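You operate a simulated robot arm through the tools that you are given. There is no shell and no other tool. Be economical: measure what you need, move in short steps, check, and stop when the job is done.

Carry out the task below with a simulated robot arm. There is one attempt and no reset: what you move stays moved.

TASK
Rewind the tape to 000, play it and stop between 010 and 020.
Fine: volume at 0; switch the deck on first and leave it on.

It is judged by the outcome, as a careful person would: the job done as asked, and still so three seconds after it is handed in. It fails if anything else is knocked over, pushed out of place, dropped, spilled or broken.

THE ROBOT
A 6-joint arm with a two-finger parallel gripper, fixed in place. Base frame: the origin is at the foot of the arm, x ahead of it, y to its left, z up. Lengths are in mm, angles in rad, forces in N, time in s.
Its first joint turns from -1.152 to 1.152 rad. Payload 2.7 kg.
Tool frame: the origin (TCP) lies between the finger pads and is the grasp point; the fingertips stand 23 mm ahead of it; z points along the fingers, y is the line along which they close. The gripper opens to 94 mm. The fingers are 38 mm wide and 10 mm thick; the gripper's body (54 by 96 mm) begins 39 mm behind the TCP.
Orientation is told as [roll, pitch, yaw] about the base's x, y, z axes, in that order, counted from this pose: with the fingers straight down and closing along the base's y, the tool's x points along the base's -x, its y along +y and its z along -z.

THE INTERFACE
- The arm moves only by the tool apply_moves. Its argument "rows" is a list that holds one entry, the list of rows, each a list of 7 numbers: the shift along the tool's x, y, z in mm, then the turn, a rotation vector about the tool's x, y, z in rad, then the opening, from 0 (shut) to 1 (fully open). In form: [[[dx, dy, dz, ax, ay, az, fingers], ...]]. A call has 1 to 12 rows; each row shifts and turns the commanded pose from where the row before left it, along the tool's axes as they then stand. A row lasts 0.2 s, in which the tool goes at most 50 mm and 0.15 rad; a call with a longer step from one row to the next is refused whole, and so is a gripper value outside its range. A pose out of reach is approached as far as the arm can. The call stops where the force on the tool passes 70 N (or 10 N more than at its start, if that is more) or the arm is blocked; 0.2 s more then pass. The fingers move at their own pace (about 45 mm/s each) and stop on an object; they squeeze with about 29 N. The grip force told is the motor's: it shows also when the fingers shut on nothing. Time passes only in rows, and 0.2 s behind the last, so rows that do not move let the fingers close. It gives the time, the measured TCP pose, the force on the tool (base axes), the opening and the grip force at its end, in the units of the frame above (readings bear some noise).
- Cameras (640 x 400 px; columns grow to the right, rows downward): "scene" is fixed at [71, -413.4, 1417.8]; the picture's right is [0.87, -0.49, 0.00], its down [-0.20, -0.35, -0.92] and it looks along [0.45, 0.80, -0.40] (base axes); focal length 315 px, centre (320, 200). "wrist" rides on the gripper at [-39, 0, -44] in the tool frame; the picture's right is [0.00, -1.00, 0.00], its down [0.97, 0.00, -0.24] and it looks along [0.24, 0.00, 0.97] (tool axes); focal length 218 px, centre (320, 200).
- get_image(camera): a new picture of that camera. No time passes.
- locate(camera, pixels): for up to 12 pixels [column, row] of the newest picture of that camera ("zoom" is the newest enlarged one), the place [x, y, z] in the base frame of the surface seen there, good to about 2 mm, but the place of the scene camera against the robot may be out by one fixed shift of up to 12 mm in any direction. No time passes.
- close_up(camera, box): a new picture of the part [left, top, right, bottom] of that camera's present view, enlarged. No time passes.
- close_job(): hands the job in; it is judged then, once.

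Work in short steps. Measure before you move; look again where a grasp or a placing could have gone wrong, and mend it. You have 80 turns and 54 pictures in all, the two below and enlarged ones among them. Open the gripper and draw the arm clear of the work before you hand the job in, unless the task says otherwise; then end with one line.

The tools are called after ">>>" as a command line: name --argument value ..., lists and objects as JSON in quotes. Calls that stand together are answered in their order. apply_moves: Moves the arm, as the interface text tells. Its arguments: {"type":"object","properties":{"rows":{"type":"array","items":{"type":"array","items":{"type":"array","items":{"type":"number"}}}}},"required":["rows"]} The other tools are called the same way: get_image (camera) takes a picture; locate (camera, pixels) gives the place of the surface under pixels of a picture; close_up (camera, box) takes an enlarged picture of a part of a camera's view; close_job () hands the job in.

At the start:

```text
t: 0.0
eef_pos: [389.0, 23.1, 1218.4]
ee_rot: [0.001, -0.002, 0.002]
wrist_force: [-0.8, -0.6, 0.6]
grip_width: 94.0
grasp_force: 0.2
```

scene: 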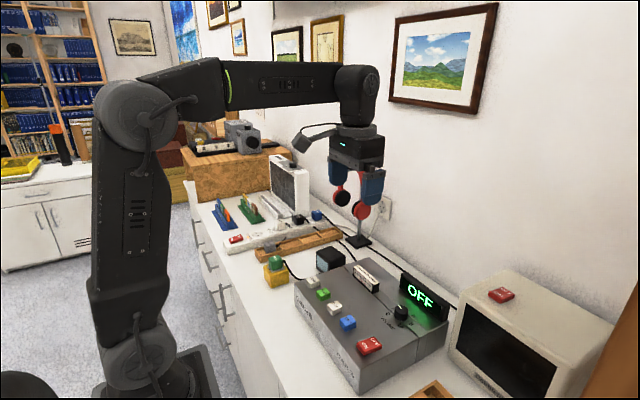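
wrist: 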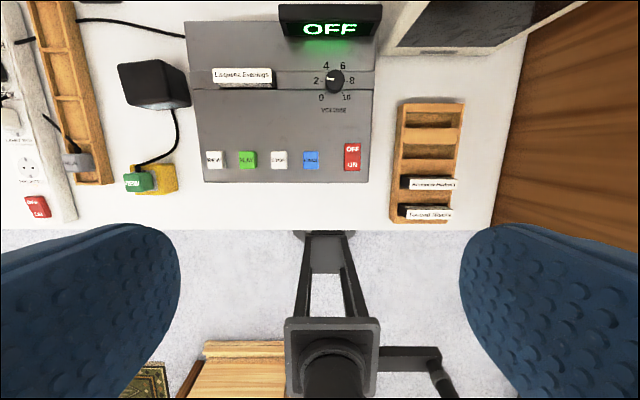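

The deck shows OFF, with buttons along its front edge, a volume knob and a red OFF/ON switch. I'll take enlarged views of the deck.

>>> close_up --camera "wrist" --box '[180, 0, 390, 190]'

>>> close_up --camera "scene" --box '[250, 240, 460, 400]'

>>> locate --camera "wrist" --pixels '[[214, 160], [247, 160], [279, 160], [311, 160], [352, 150], [352, 165], [335, 81], [335, 110], [240, 120], [240, 78], [139, 182], [330, 28]]'

```text
2.11 times, centred on (285, 95) of wrist
```

zoom: 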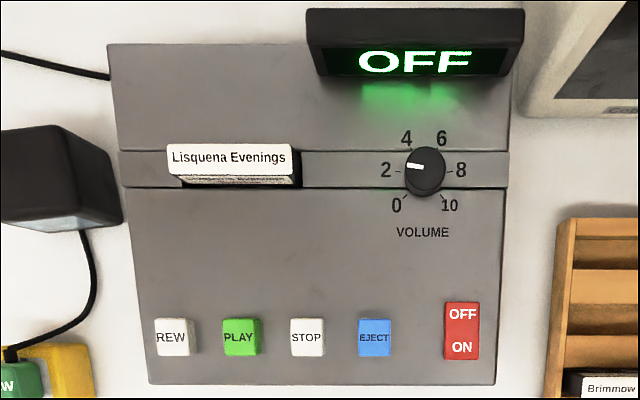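

```text
2.50 times, centred on (355, 320) of scene
```

zoom: 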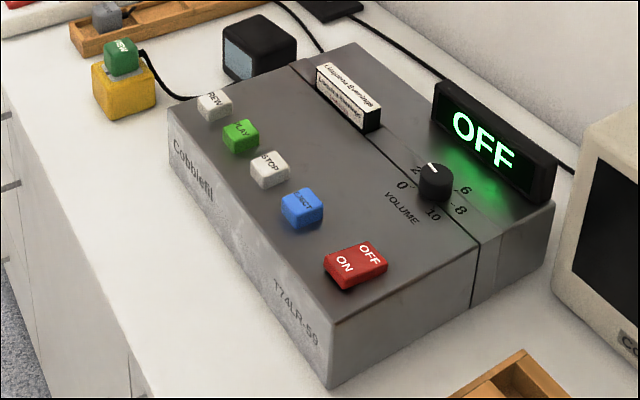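

```text
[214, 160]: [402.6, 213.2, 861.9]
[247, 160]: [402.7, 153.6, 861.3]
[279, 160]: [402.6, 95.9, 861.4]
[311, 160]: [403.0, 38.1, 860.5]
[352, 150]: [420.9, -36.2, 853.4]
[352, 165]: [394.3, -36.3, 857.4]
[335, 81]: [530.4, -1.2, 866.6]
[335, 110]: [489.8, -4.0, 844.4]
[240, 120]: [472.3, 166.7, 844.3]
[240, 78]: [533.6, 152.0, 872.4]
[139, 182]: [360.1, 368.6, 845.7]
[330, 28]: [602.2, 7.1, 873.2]
```

The switch's ON end is the raised near end at about (394, -36, 857). I'll shut the gripper and move to above it with the fingertips over the near half only. I'll also measure the heights around the knob and the display.

>>> apply_moves --rows '[[[1, -8, 40, 0, 0, 0, 0], [1, -8, 40, 0, 0, 0, 0], [1, -8, 40, 0, 0, 0, 0], [1, -8, 40, 0, 0, 0, 0], [1, -8, 40, 0, 0, 0, 0], [1, -8, 40, 0, 0, 0, 0], [1, -8, 40, 0, 0, 0, 0], [0, -3, 30, 0, 0, 0, 0]]]'

>>> get_image --camera "wrist"

>>> get_image --camera "scene"

```text
t: 1.8
eef_pos: [383.8, -35.9, 905.4]
ee_rot: [0.001, -0.001, 0.002]
wrist_force: [-0.4, -0.3, 0.0]
grip_width: 0.2
grasp_force: 28.2
```

```text
49 pictures are left
```

wrist: 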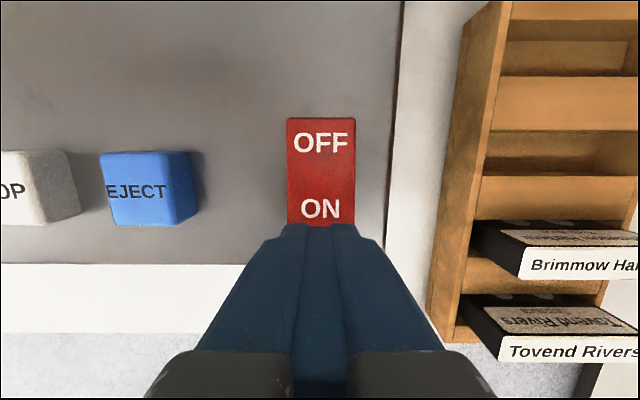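

```text
48 pictures are left
```

scene: 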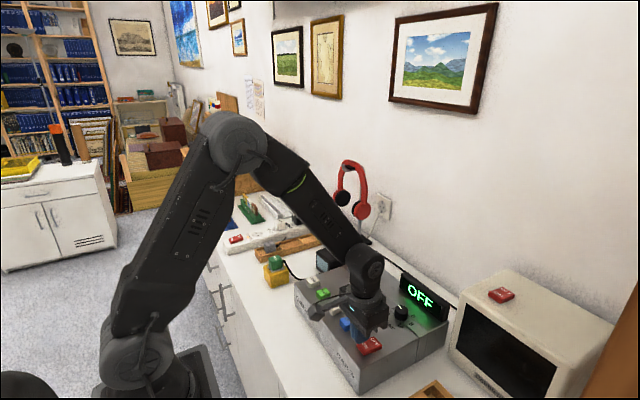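

>>> locate --camera "wrist" --pixels '[[320, 122], [320, 145], [320, 200], [320, 220], [290, 150], [353, 150], [40, 185], [140, 190], [320, 225]]'

>>> locate --camera "scene" --pixels '[[401, 311], [405, 277], [440, 296], [442, 318], [368, 345], [325, 292]]'

```text
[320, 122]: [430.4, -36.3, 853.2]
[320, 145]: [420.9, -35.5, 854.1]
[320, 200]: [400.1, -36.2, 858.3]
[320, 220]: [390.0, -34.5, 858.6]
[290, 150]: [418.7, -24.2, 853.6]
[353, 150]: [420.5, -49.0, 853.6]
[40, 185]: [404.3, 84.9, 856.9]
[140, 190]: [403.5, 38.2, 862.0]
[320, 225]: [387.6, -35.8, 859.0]
```

```text
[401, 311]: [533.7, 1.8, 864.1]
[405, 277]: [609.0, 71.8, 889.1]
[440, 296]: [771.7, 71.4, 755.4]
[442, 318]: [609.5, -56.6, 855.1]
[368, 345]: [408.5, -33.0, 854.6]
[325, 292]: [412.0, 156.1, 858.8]
```

The rocker runs from about x 385 to 431 and its ON end is at z≈858. The fingertips are at z≈882 and reach x≈403, so I'll press down slowly.

>>> apply_moves --rows '[[[0, 0, 14, 0, 0, 0, 0], [0, 0, 6, 0, 0, 0, 0], [0, 0, 2, 0, 0, 0, 0], [0, 0, 2, 0, 0, 0, 0], [0, 0, 2, 0, 0, 0, 0], [0, 0, 2, 0, 0, 0, 0], [0, 0, 1, 0, 0, 0, 0]]]'

>>> get_image --camera "scene"

```text
t: 3.4
eef_pos: [382.4, -35.0, 879.6]
ee_rot: [0.002, -0.005, 0.0]
wrist_force: [-9.7, 0.7, 28.5]
grip_width: 0.0
grasp_force: 29.0
```

```text
47 pictures are left
```

scene: 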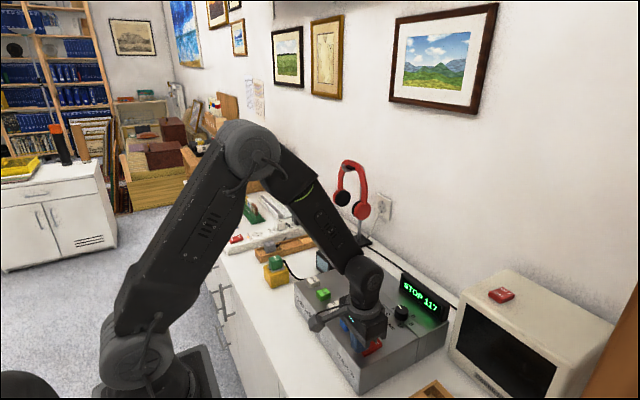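

The display reads STOP 117, so the deck is on. I'll rise and move over the knob with the fingers part open.

>>> apply_moves --rows '[[[0, 0, -40, 0, 0, 0, 0], [0, 0, -40, 0, 0, 0, 0.6], [-36, 8, 0, 0, 0, 0, 0.6], [-36, 8, 0, 0, 0, 0, 0.6], [-36, 8, 0, 0, 0, 0, 0.6], [-36, 10, 0, 0, 0, 0, 0.6], [0, 0, 0, 0, 0, 0, 0.6]]]'

>>> get_image --camera "wrist"

```text
t: 5.0
eef_pos: [526.9, -1.3, 957.3]
ee_rot: [0.002, -0.002, 0.001]
wrist_force: [-1.3, 0.5, 0.6]
grip_width: 56.3
grasp_force: 0.2
```

```text
46 pictures are left
```

wrist: 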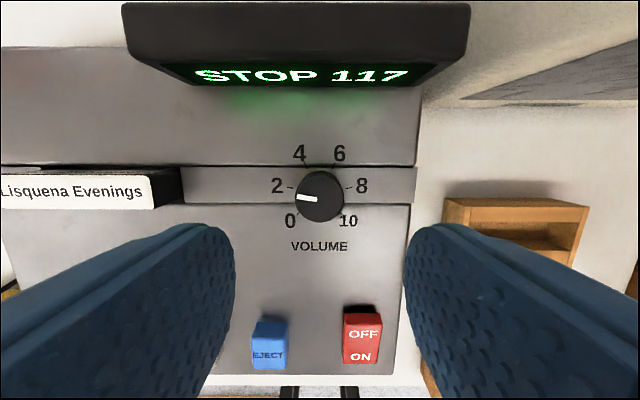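

>>> locate --camera "wrist" --pixels '[[298, 200], [341, 200], [319, 175], [319, 197], [319, 208], [297, 20], [150, 10], [319, 236]]'

>>> close_up --camera "wrist" --box '[250, 130, 390, 260]'

```text
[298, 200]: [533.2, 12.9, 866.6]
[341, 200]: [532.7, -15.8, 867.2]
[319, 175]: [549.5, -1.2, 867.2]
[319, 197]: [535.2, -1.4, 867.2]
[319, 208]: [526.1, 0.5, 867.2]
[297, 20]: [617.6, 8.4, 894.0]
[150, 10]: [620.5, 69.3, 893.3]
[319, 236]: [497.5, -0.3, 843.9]
```

```text
3.08 times, centred on (320, 195) of wrist
```

zoom: 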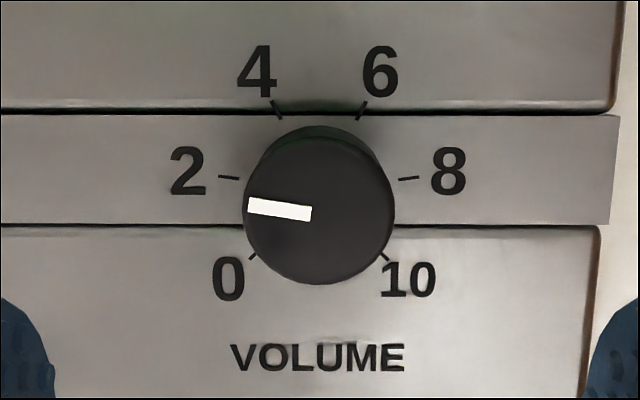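

The knob centre is about (533, -1.4) with its top at z 867 and a diameter near 29. Its marker sits just under 2. I'll descend around it and grip.

>>> apply_moves --rows '[[[-6, 0, 30, 0, 0, 0, 0.6], [0, 0, 30, 0, 0, 0, 0.6], [0, 0, 15, 0, 0, 0, 0.6], [0, 0, 9, 0, 0, 0, 0.6], [0, 0, 0, 0, 0, 0, 0.6], [0, 0, 0, 0, 0, 0, 0.2], [0, 0, 0, 0, 0, 0, 0.2], [0, 0, 0, 0, 0, 0, 0.2]]]'

```text
t: 6.8
eef_pos: [532.9, 0.6, 874.0]
ee_rot: [0.002, -0.002, 0.003]
wrist_force: [0.3, -2.2, -1.3]
grip_width: 31.4
grasp_force: 45.0
```

The knob is gripped at 31 mm. I'll turn it anticlockwise as seen from above, by about 0.92 rad, then check the forces.

>>> apply_moves --rows '[[[0, 0, 0, 0, 0, -0.12, 0.2], [0, 0, 0, 0, 0, -0.12, 0.2], [0, 0, 0, 0, 0, -0.12, 0.2], [0, 0, 0, 0, 0, -0.12, 0.2], [0, 0, 0, 0, 0, -0.12, 0.2], [0, 0, 0, 0, 0, -0.12, 0.2], [0, 0, 0, 0, 0, -0.12, 0.2], [0, 0, 0, 0, 0, -0.08, 0.2]]]'

>>> close_up --camera "wrist" --box '[220, 100, 420, 250]'

```text
t: 8.6
eef_pos: [531.6, 0.6, 873.5]
ee_rot: [0.002, -0.005, 0.924]
wrist_force: [10.7, 0.0, -9.2]
grip_width: 31.3
grasp_force: 44.8
```

```text
2.67 times, centred on (320, 175) of wrist
```

zoom: 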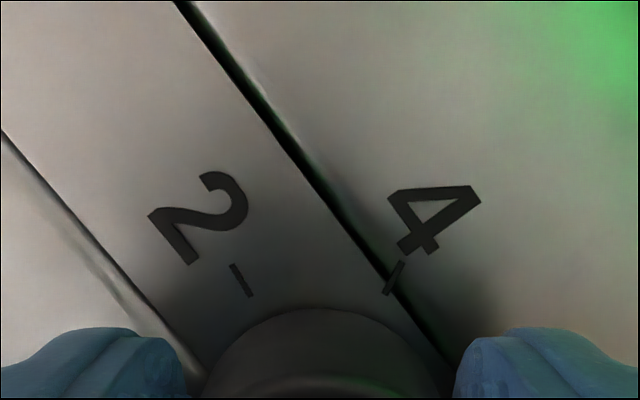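

The turn is done. I'll release, rise straight up and check the marker.

>>> apply_moves --rows '[[[0, 0, 0, 0, 0, 0, 0.6], [0, 0, 0, 0, 0, 0, 0.6], [0, 0, -30, 0, 0, 0, 0.6], [0, 0, -40, 0, 0, 0, 0.6], [0, 0, -15, 0, 0, 0, 0.6]]]'

>>> close_up --camera "wrist" --box '[220, 110, 420, 260]'

```text
t: 9.8
eef_pos: [532.7, 0.3, 958.8]
ee_rot: [0.0, -0.001, 0.924]
wrist_force: [-0.2, 0.1, 0.2]
grip_width: 56.3
grasp_force: 0.0
```

```text
2.67 times, centred on (320, 185) of wrist
```

zoom: 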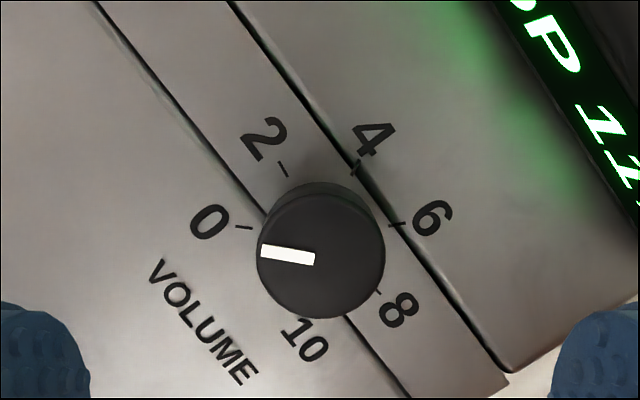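

The marker looks parallel to the 0 tick. I'll zoom in to confirm.

>>> close_up --camera "wrist" --box '[280, 170, 370, 235]'

```text
6.15 times, centred on (325, 202) of wrist
```

zoom: 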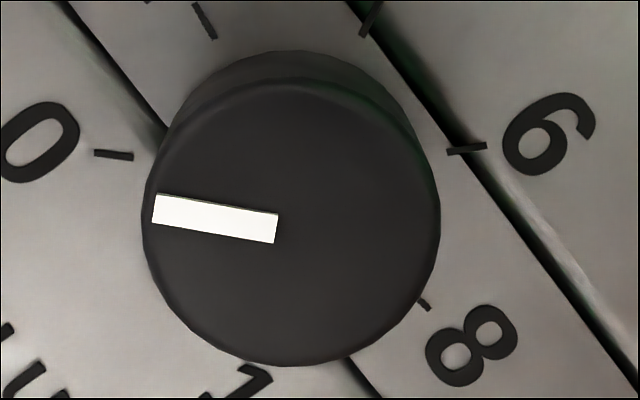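

The marker agrees with 0 within about a degree. I'll turn the tool back, shut the fingers and travel to above REW at (403, 213).

>>> apply_moves --rows '[[[0, 0, 0, 0, 0, 0.14, 0], [0, 0, 0, 0, 0, 0.14, 0], [0, 0, 0, 0, 0, 0.14, 0], [0, 0, 0, 0, 0, 0.14, 0], [0, 0, 0, 0, 0, 0.14, 0], [0, 0, 0, 0, 0, 0.14, 0], [0, 0, 0, 0, 0, 0.082, 0]]]'

>>> apply_moves --rows '[[[22, 35.5, 0, 0, 0, 0, 0], [22, 35.5, 0, 0, 0, 0, 0], [22, 35.5, 0, 0, 0, 0, 0], [22, 35.5, 0, 0, 0, 0, 0], [22, 35.5, 0, 0, 0, 0, 0], [21, 35, 0, 0, 0, 0, 0], [0, 0, 40, 0, 0, 0, 0], [0, 0, 15, 0, 0, 0, 0]]]'

>>> get_image --camera "wrist"

```text
t: 11.4
eef_pos: [532.3, -0.1, 958.6]
ee_rot: [0.001, 0.0, -0.002]
wrist_force: [-0.1, 0.0, -0.2]
grip_width: 0.0
grasp_force: 29.5
```

```text
t: 13.2
eef_pos: [402.7, 212.5, 902.8]
ee_rot: [0.001, -0.002, 0.002]
wrist_force: [-0.7, -0.1, 0.2]
grip_width: 0.2
grasp_force: 29.1
```

```text
41 pictures are left
```

wrist: 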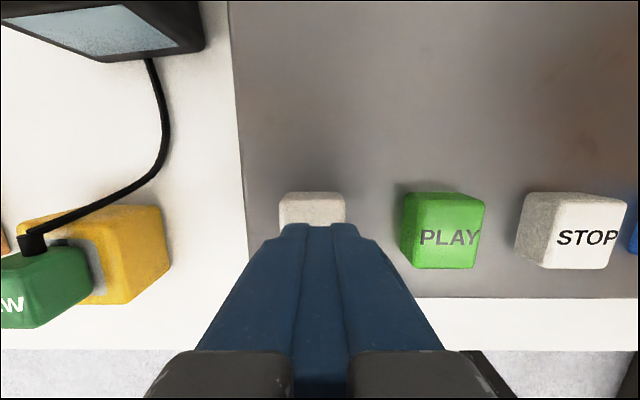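

The fingers are above REW. I'll press to a fingertip height near 856, then release.

>>> apply_moves --rows '[[[0, 0, 14, 0, 0, 0, 0], [0, 0, 4, 0, 0, 0, 0], [0, 0, 2, 0, 0, 0, 0], [0, 0, 2, 0, 0, 0, 0], [0, 0, 2, 0, 0, 0, 0]]]'

>>> close_up --camera "scene" --box '[280, 240, 460, 360]'

```text
t: 14.4
eef_pos: [401.6, 212.1, 879.6]
ee_rot: [0.001, -0.002, 0.001]
wrist_force: [-0.4, -0.1, 1.8]
grip_width: 0.1
grasp_force: 28.4
```

```text
3.33 times, centred on (370, 300) of scene
```

zoom: 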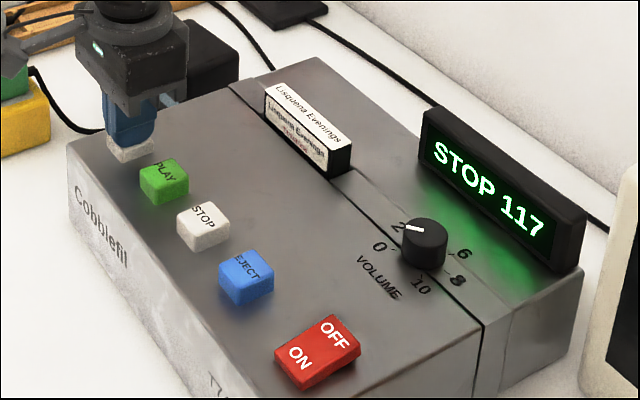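

There's light contact only so far (1.8 N). I'll press further in 1–2 mm steps.

>>> apply_moves --rows '[[[0, 0, 2, 0, 0, 0, 0], [0, 0, 1, 0, 0, 0, 0], [0, 0, 1, 0, 0, 0, 0]]]'

>>> close_up --camera "scene" --box '[370, 260, 460, 340]'

```text
t: 15.2
eef_pos: [401.7, 212.5, 876.0]
ee_rot: [0.002, -0.001, 0.0]
wrist_force: [0.1, -1.2, 2.9]
grip_width: 0.0
grasp_force: 29.3
```

```text
5.00 times, centred on (415, 300) of scene
```

zoom: 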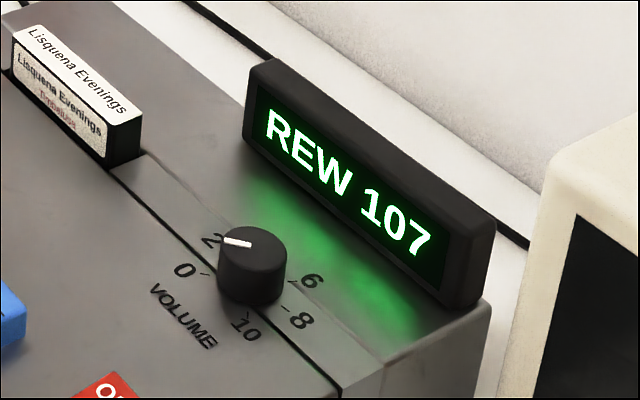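

It is rewinding (107), and the marker points at 0. I'll lift and move over to PLAY at (403, 153.6) while it rewinds.

>>> apply_moves --rows '[[[0, 0, -12, 0, 0, 0, 0], [0, 0, -14, 0, 0, 0, 0], [-1, -29, 0, 0, 0, 0, 0], [0, -30, 0, 0, 0, 0, 0], [0, 0, 0, 0, 0, 0, 0], [0, 0, 0, 0, 0, 0, 0], [0, 0, 0, 0, 0, 0, 0], [0, 0, 0, 0, 0, 0, 0], [0, 0, 0, 0, 0, 0, 0], [0, 0, 0, 0, 0, 0, 0], [0, 0, 0, 0, 0, 0, 0], [0, 0, 0, 0, 0, 0, 0]]]'

>>> close_up --camera "scene" --box '[280, 240, 460, 360]'

```text
t: 17.8
eef_pos: [402.5, 153.0, 901.2]
ee_rot: [0.002, -0.001, 0.002]
wrist_force: [0.3, 0.2, -0.8]
grip_width: 0.4
grasp_force: 29.1
```

```text
3.33 times, centred on (370, 300) of scene
```

zoom: 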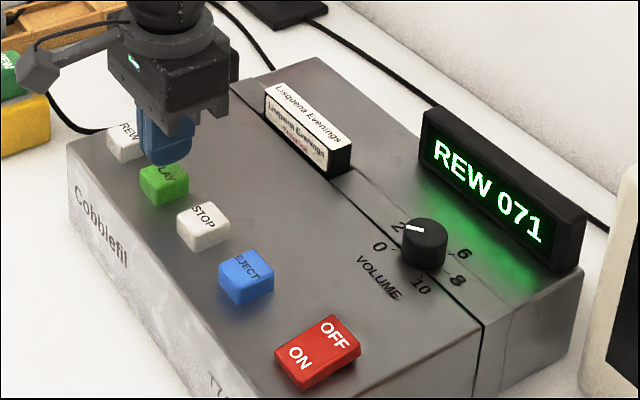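

It runs at about 14 counts/s with 71 to go, so I'll wait about 5–6 s.

>>> apply_moves --rows '[[[0, 0, 0, 0, 0, 0, 0], [0, 0, 0, 0, 0, 0, 0], [0, 0, 0, 0, 0, 0, 0], [0, 0, 0, 0, 0, 0, 0], [0, 0, 0, 0, 0, 0, 0], [0, 0, 0, 0, 0, 0, 0], [0, 0, 0, 0, 0, 0, 0], [0, 0, 0, 0, 0, 0, 0], [0, 0, 0, 0, 0, 0, 0], [0, 0, 0, 0, 0, 0, 0], [0, 0, 0, 0, 0, 0, 0], [0, 0, 0, 0, 0, 0, 0]]]'

>>> apply_moves --rows '[[[0, 0, 0, 0, 0, 0, 0], [0, 0, 0, 0, 0, 0, 0], [0, 0, 0, 0, 0, 0, 0], [0, 0, 0, 0, 0, 0, 0], [0, 0, 0, 0, 0, 0, 0], [0, 0, 0, 0, 0, 0, 0], [0, 0, 0, 0, 0, 0, 0], [0, 0, 0, 0, 0, 0, 0], [0, 0, 0, 0, 0, 0, 0], [0, 0, 0, 0, 0, 0, 0], [0, 0, 0, 0, 0, 0, 0], [0, 0, 0, 0, 0, 0, 0]]]'

>>> apply_moves --rows '[[[0, 0, 0, 0, 0, 0, 0], [0, 0, 0, 0, 0, 0, 0], [0, 0, 0, 0, 0, 0, 0]]]'

>>> close_up --camera "scene" --box '[370, 260, 460, 340]'

```text
t: 20.4
eef_pos: [401.6, 154.1, 902.5]
ee_rot: [0.002, -0.001, 0.001]
wrist_force: [0.8, 1.4, 0.1]
grip_width: 0.3
grasp_force: 29.4
```

```text
t: 23.0
eef_pos: [402.1, 152.4, 903.0]
ee_rot: [0.002, -0.004, 0.0]
wrist_force: [-0.4, 0.5, -0.2]
grip_width: 0.0
grasp_force: 28.8
```

```text
t: 23.8
eef_pos: [401.4, 153.4, 903.2]
ee_rot: [0.001, -0.002, 0.001]
wrist_force: [0.5, -0.1, 0.1]
grip_width: 0.0
grasp_force: 28.4
```

```text
5.00 times, centred on (415, 300) of scene
```

zoom: 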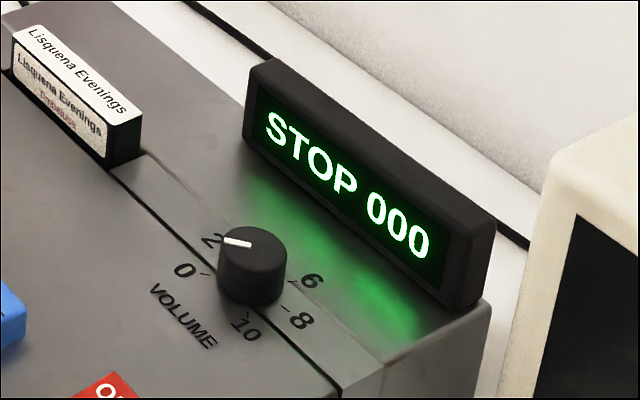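

It shows STOP 000 and stopped by itself. I'll press PLAY, lift, and move over STOP at (403, 96).

>>> apply_moves --rows '[[[0, 0, 16, 0, 0, 0, 0], [0, 0, 5, 0, 0, 0, 0], [0, 0, 4, 0, 0, 0, 0], [0, 0, 2, 0, 0, 0, 0], [0, 0, -13, 0, 0, 0, 0], [0, 0, -12, 0, 0, 0, 0], [0, -29, 0, 0, 0, 0, 0], [0, -28.5, 0, 0, 0, 0, 0], [0, 0, 10, 0, 0, 0, 0]]]'

>>> close_up --camera "scene" --box '[280, 240, 460, 360]'

```text
t: 25.8
eef_pos: [402.8, 95.4, 890.7]
ee_rot: [0.002, -0.002, 0.001]
wrist_force: [-0.5, 0.5, -0.4]
grip_width: 0.0
grasp_force: 28.8
```

```text
3.33 times, centred on (370, 300) of scene
```

zoom: 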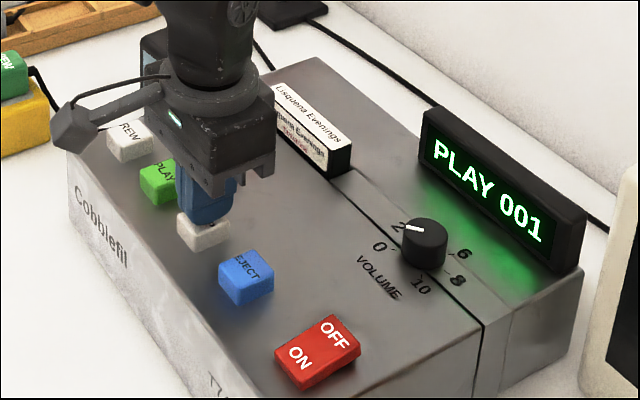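

It's playing at 001, roughly 1 count/s. I'll wait two calls and read it again to get the rate.

>>> apply_moves --rows '[[[0, 0, 0, 0, 0, 0, 0], [0, 0, 0, 0, 0, 0, 0], [0, 0, 0, 0, 0, 0, 0], [0, 0, 0, 0, 0, 0, 0], [0, 0, 0, 0, 0, 0, 0], [0, 0, 0, 0, 0, 0, 0], [0, 0, 0, 0, 0, 0, 0], [0, 0, 0, 0, 0, 0, 0], [0, 0, 0, 0, 0, 0, 0], [0, 0, 0, 0, 0, 0, 0], [0, 0, 0, 0, 0, 0, 0], [0, 0, 0, 0, 0, 0, 0]]]'

>>> close_up --camera "scene" --box '[370, 260, 460, 340]'

```text
t: 28.4
eef_pos: [402.5, 95.3, 888.3]
ee_rot: [0.002, -0.004, 0.001]
wrist_force: [-0.5, -0.1, 1.1]
grip_width: 0.0
grasp_force: 29.3
```

```text
5.00 times, centred on (415, 300) of scene
```

zoom: 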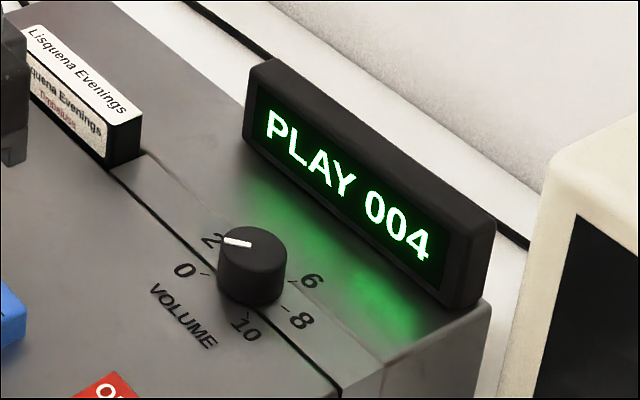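

It reads 004, about 1.2 counts/s. I'll wait 7.8 s more, to about 013, then read it.

>>> apply_moves --rows '[[[0, 0, 0, 0, 0, 0, 0], [0, 0, 0, 0, 0, 0, 0], [0, 0, 0, 0, 0, 0, 0], [0, 0, 0, 0, 0, 0, 0], [0, 0, 0, 0, 0, 0, 0], [0, 0, 0, 0, 0, 0, 0], [0, 0, 0, 0, 0, 0, 0], [0, 0, 0, 0, 0, 0, 0], [0, 0, 0, 0, 0, 0, 0], [0, 0, 0, 0, 0, 0, 0], [0, 0, 0, 0, 0, 0, 0], [0, 0, 0, 0, 0, 0, 0]]]'

>>> apply_moves --rows '[[[0, 0, 0, 0, 0, 0, 0], [0, 0, 0, 0, 0, 0, 0], [0, 0, 0, 0, 0, 0, 0], [0, 0, 0, 0, 0, 0, 0], [0, 0, 0, 0, 0, 0, 0], [0, 0, 0, 0, 0, 0, 0], [0, 0, 0, 0, 0, 0, 0], [0, 0, 0, 0, 0, 0, 0], [0, 0, 0, 0, 0, 0, 0], [0, 0, 0, 0, 0, 0, 0], [0, 0, 0, 0, 0, 0, 0], [0, 0, 0, 0, 0, 0, 0]]]'

>>> apply_moves --rows '[[[0, 0, 0, 0, 0, 0, 0], [0, 0, 0, 0, 0, 0, 0], [0, 0, 0, 0, 0, 0, 0], [0, 0, 0, 0, 0, 0, 0], [0, 0, 0, 0, 0, 0, 0], [0, 0, 0, 0, 0, 0, 0], [0, 0, 0, 0, 0, 0, 0], [0, 0, 0, 0, 0, 0, 0], [0, 0, 0, 0, 0, 0, 0], [0, 0, 0, 0, 0, 0, 0], [0, 0, 0, 0, 0, 0, 0], [0, 0, 0, 0, 0, 0, 0]]]'

>>> close_up --camera "scene" --box '[370, 260, 460, 340]'

```text
t: 31.0
eef_pos: [402.3, 94.7, 889.6]
ee_rot: [0.001, -0.002, 0.0]
wrist_force: [0.0, -0.2, 0.5]
grip_width: 0.0
grasp_force: 29.4
```

```text
t: 33.6
eef_pos: [403.6, 95.9, 888.5]
ee_rot: [0.002, -0.003, -0.001]
wrist_force: [0.8, 1.6, 0.0]
grip_width: 0.3
grasp_force: 28.9
```

```text
t: 36.2
eef_pos: [402.4, 95.5, 889.1]
ee_rot: [0.003, -0.002, 0.001]
wrist_force: [0.1, -0.6, 0.5]
grip_width: 0.0
grasp_force: 28.7
```

```text
5.00 times, centred on (415, 300) of scene
```

zoom: 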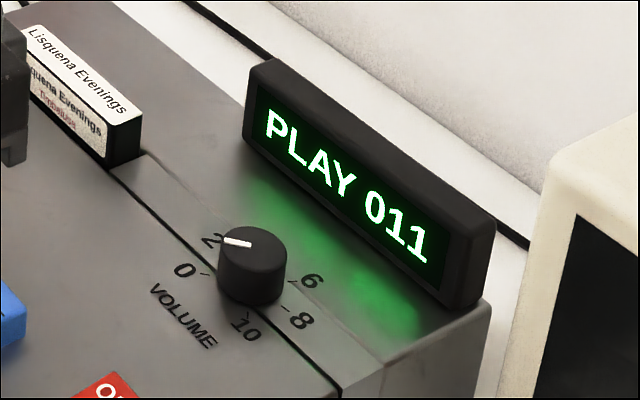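

It reads 011. I'll wait about 2.4 s more, to around 013–014, then press STOP in a second call.

>>> apply_moves --rows '[[[0, 0, 0, 0, 0, 0, 0], [0, 0, 0, 0, 0, 0, 0], [0, 0, 0, 0, 0, 0, 0], [0, 0, 0, 0, 0, 0, 0], [0, 0, 0, 0, 0, 0, 0], [0, 0, 0, 0, 0, 0, 0], [0, 0, 0, 0, 0, 0, 0], [0, 0, 0, 0, 0, 0, 0], [0, 0, 0, 0, 0, 0, 0], [0, 0, 0, 0, 0, 0, 0], [0, 0, 0, 0, 0, 0, 0]]]'

>>> apply_moves --rows '[[[0, 0, 6, 0, 0, 0, 0], [0, 0, 4, 0, 0, 0, 0], [0, 0, 2, 0, 0, 0, 0], [0, 0, 1, 0, 0, 0, 0], [0, 0, -13, 0, 0, 0, 0]]]'

>>> close_up --camera "scene" --box '[370, 260, 460, 340]'

```text
t: 38.6
eef_pos: [402.6, 95.1, 889.3]
ee_rot: [0.002, -0.002, 0.001]
wrist_force: [0.5, 0.1, 0.2]
grip_width: 0.0
grasp_force: 29.2
```

```text
t: 39.8
eef_pos: [401.1, 95.6, 889.3]
ee_rot: [0.003, 0.001, 0.0]
wrist_force: [0.2, 0.0, -0.6]
grip_width: 0.0
grasp_force: 29.2
```

```text
5.00 times, centred on (415, 300) of scene
```

zoom: 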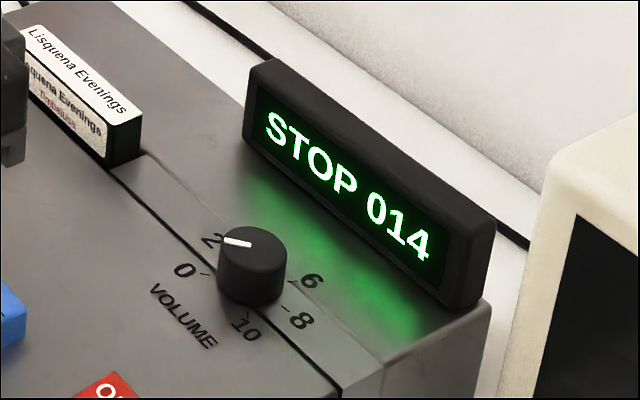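

It shows STOP 014. I'll raise the arm, open the gripper, and check the knob from above with yaw zero.

>>> apply_moves --rows '[[[0, 0, -40, 0, 0, 0, 0], [0, 0, -40, 0, 0, 0, 0.6], [-30, -25, 0, 0, 0, 0, 1], [-30, -25, 0, 0, 0, 0, 1], [-30, -25, 0, 0, 0, 0, 1], [-30, -22, 0, 0, 0, 0, 1], [0, 0, 0, 0, 0, 0, 1], [0, 0, 0, 0, 0, 0, 1]]]'

>>> close_up --camera "wrist" --box '[275, 160, 365, 225]'

```text
t: 41.6
eef_pos: [522.1, -1.9, 969.0]
ee_rot: [0.001, -0.002, 0.003]
wrist_force: [0.8, -0.2, 0.6]
grip_width: 94.0
grasp_force: 0.0
```

```text
6.15 times, centred on (320, 192) of wrist
```

zoom: 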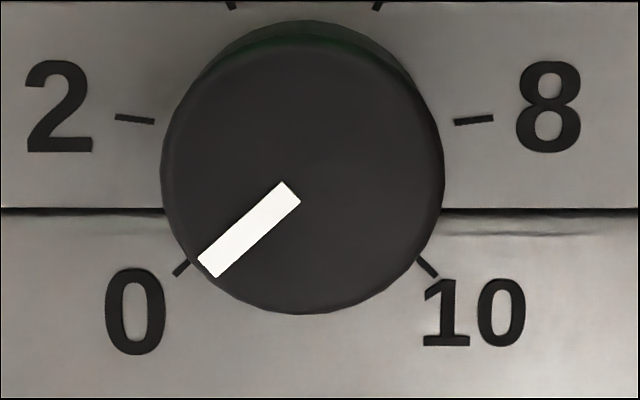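

The marker lines up with the 0 tick. I'll raise the arm clear and take a last look.

>>> apply_moves --rows '[[[0, 0, -40, 0, 0, 0, 1], [20, 0, -40, 0, 0, 0, 1], [25, 0, -40, 0, 0, 0, 1], [25, 0, -40, 0, 0, 0, 1], [25, 0, -40, 0, 0, 0, 1], [25, 0, -40, 0, 0, 0, 1]]]'

>>> get_image --camera "scene"

>>> close_up --camera "scene" --box '[250, 240, 460, 400]'

```text
t: 43.0
eef_pos: [400.5, -3.6, 1210.6]
ee_rot: [0.003, 0.0, 0.001]
wrist_force: [0.0, 0.3, -0.3]
grip_width: 93.9
grasp_force: 0.1
```

```text
31 pictures are left
```

scene: 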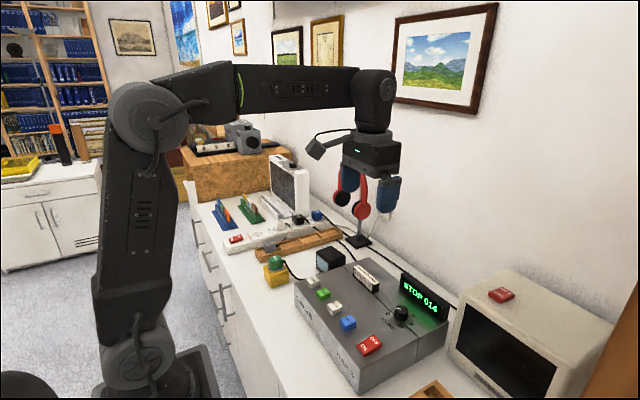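

```text
2.50 times, centred on (355, 320) of scene
```

zoom: 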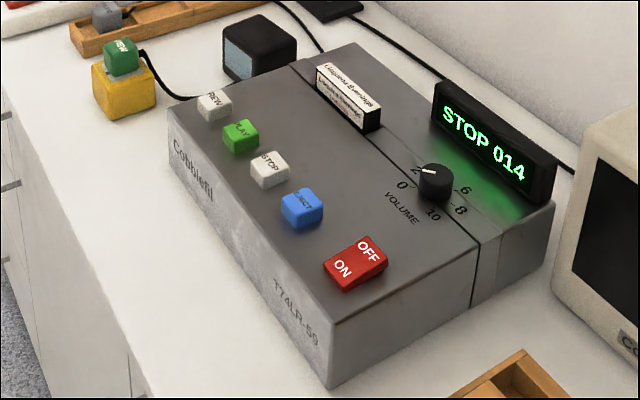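

The deck is on and in place, the display reads STOP 014, and the arm is clear with the gripper open. I'll hand the job in.

>>> close_job

```text
The job is handed in.
```

The deck was switched on first and left on, the volume is at 0, and the tape was rewound to 000, played, and stopped at 014.
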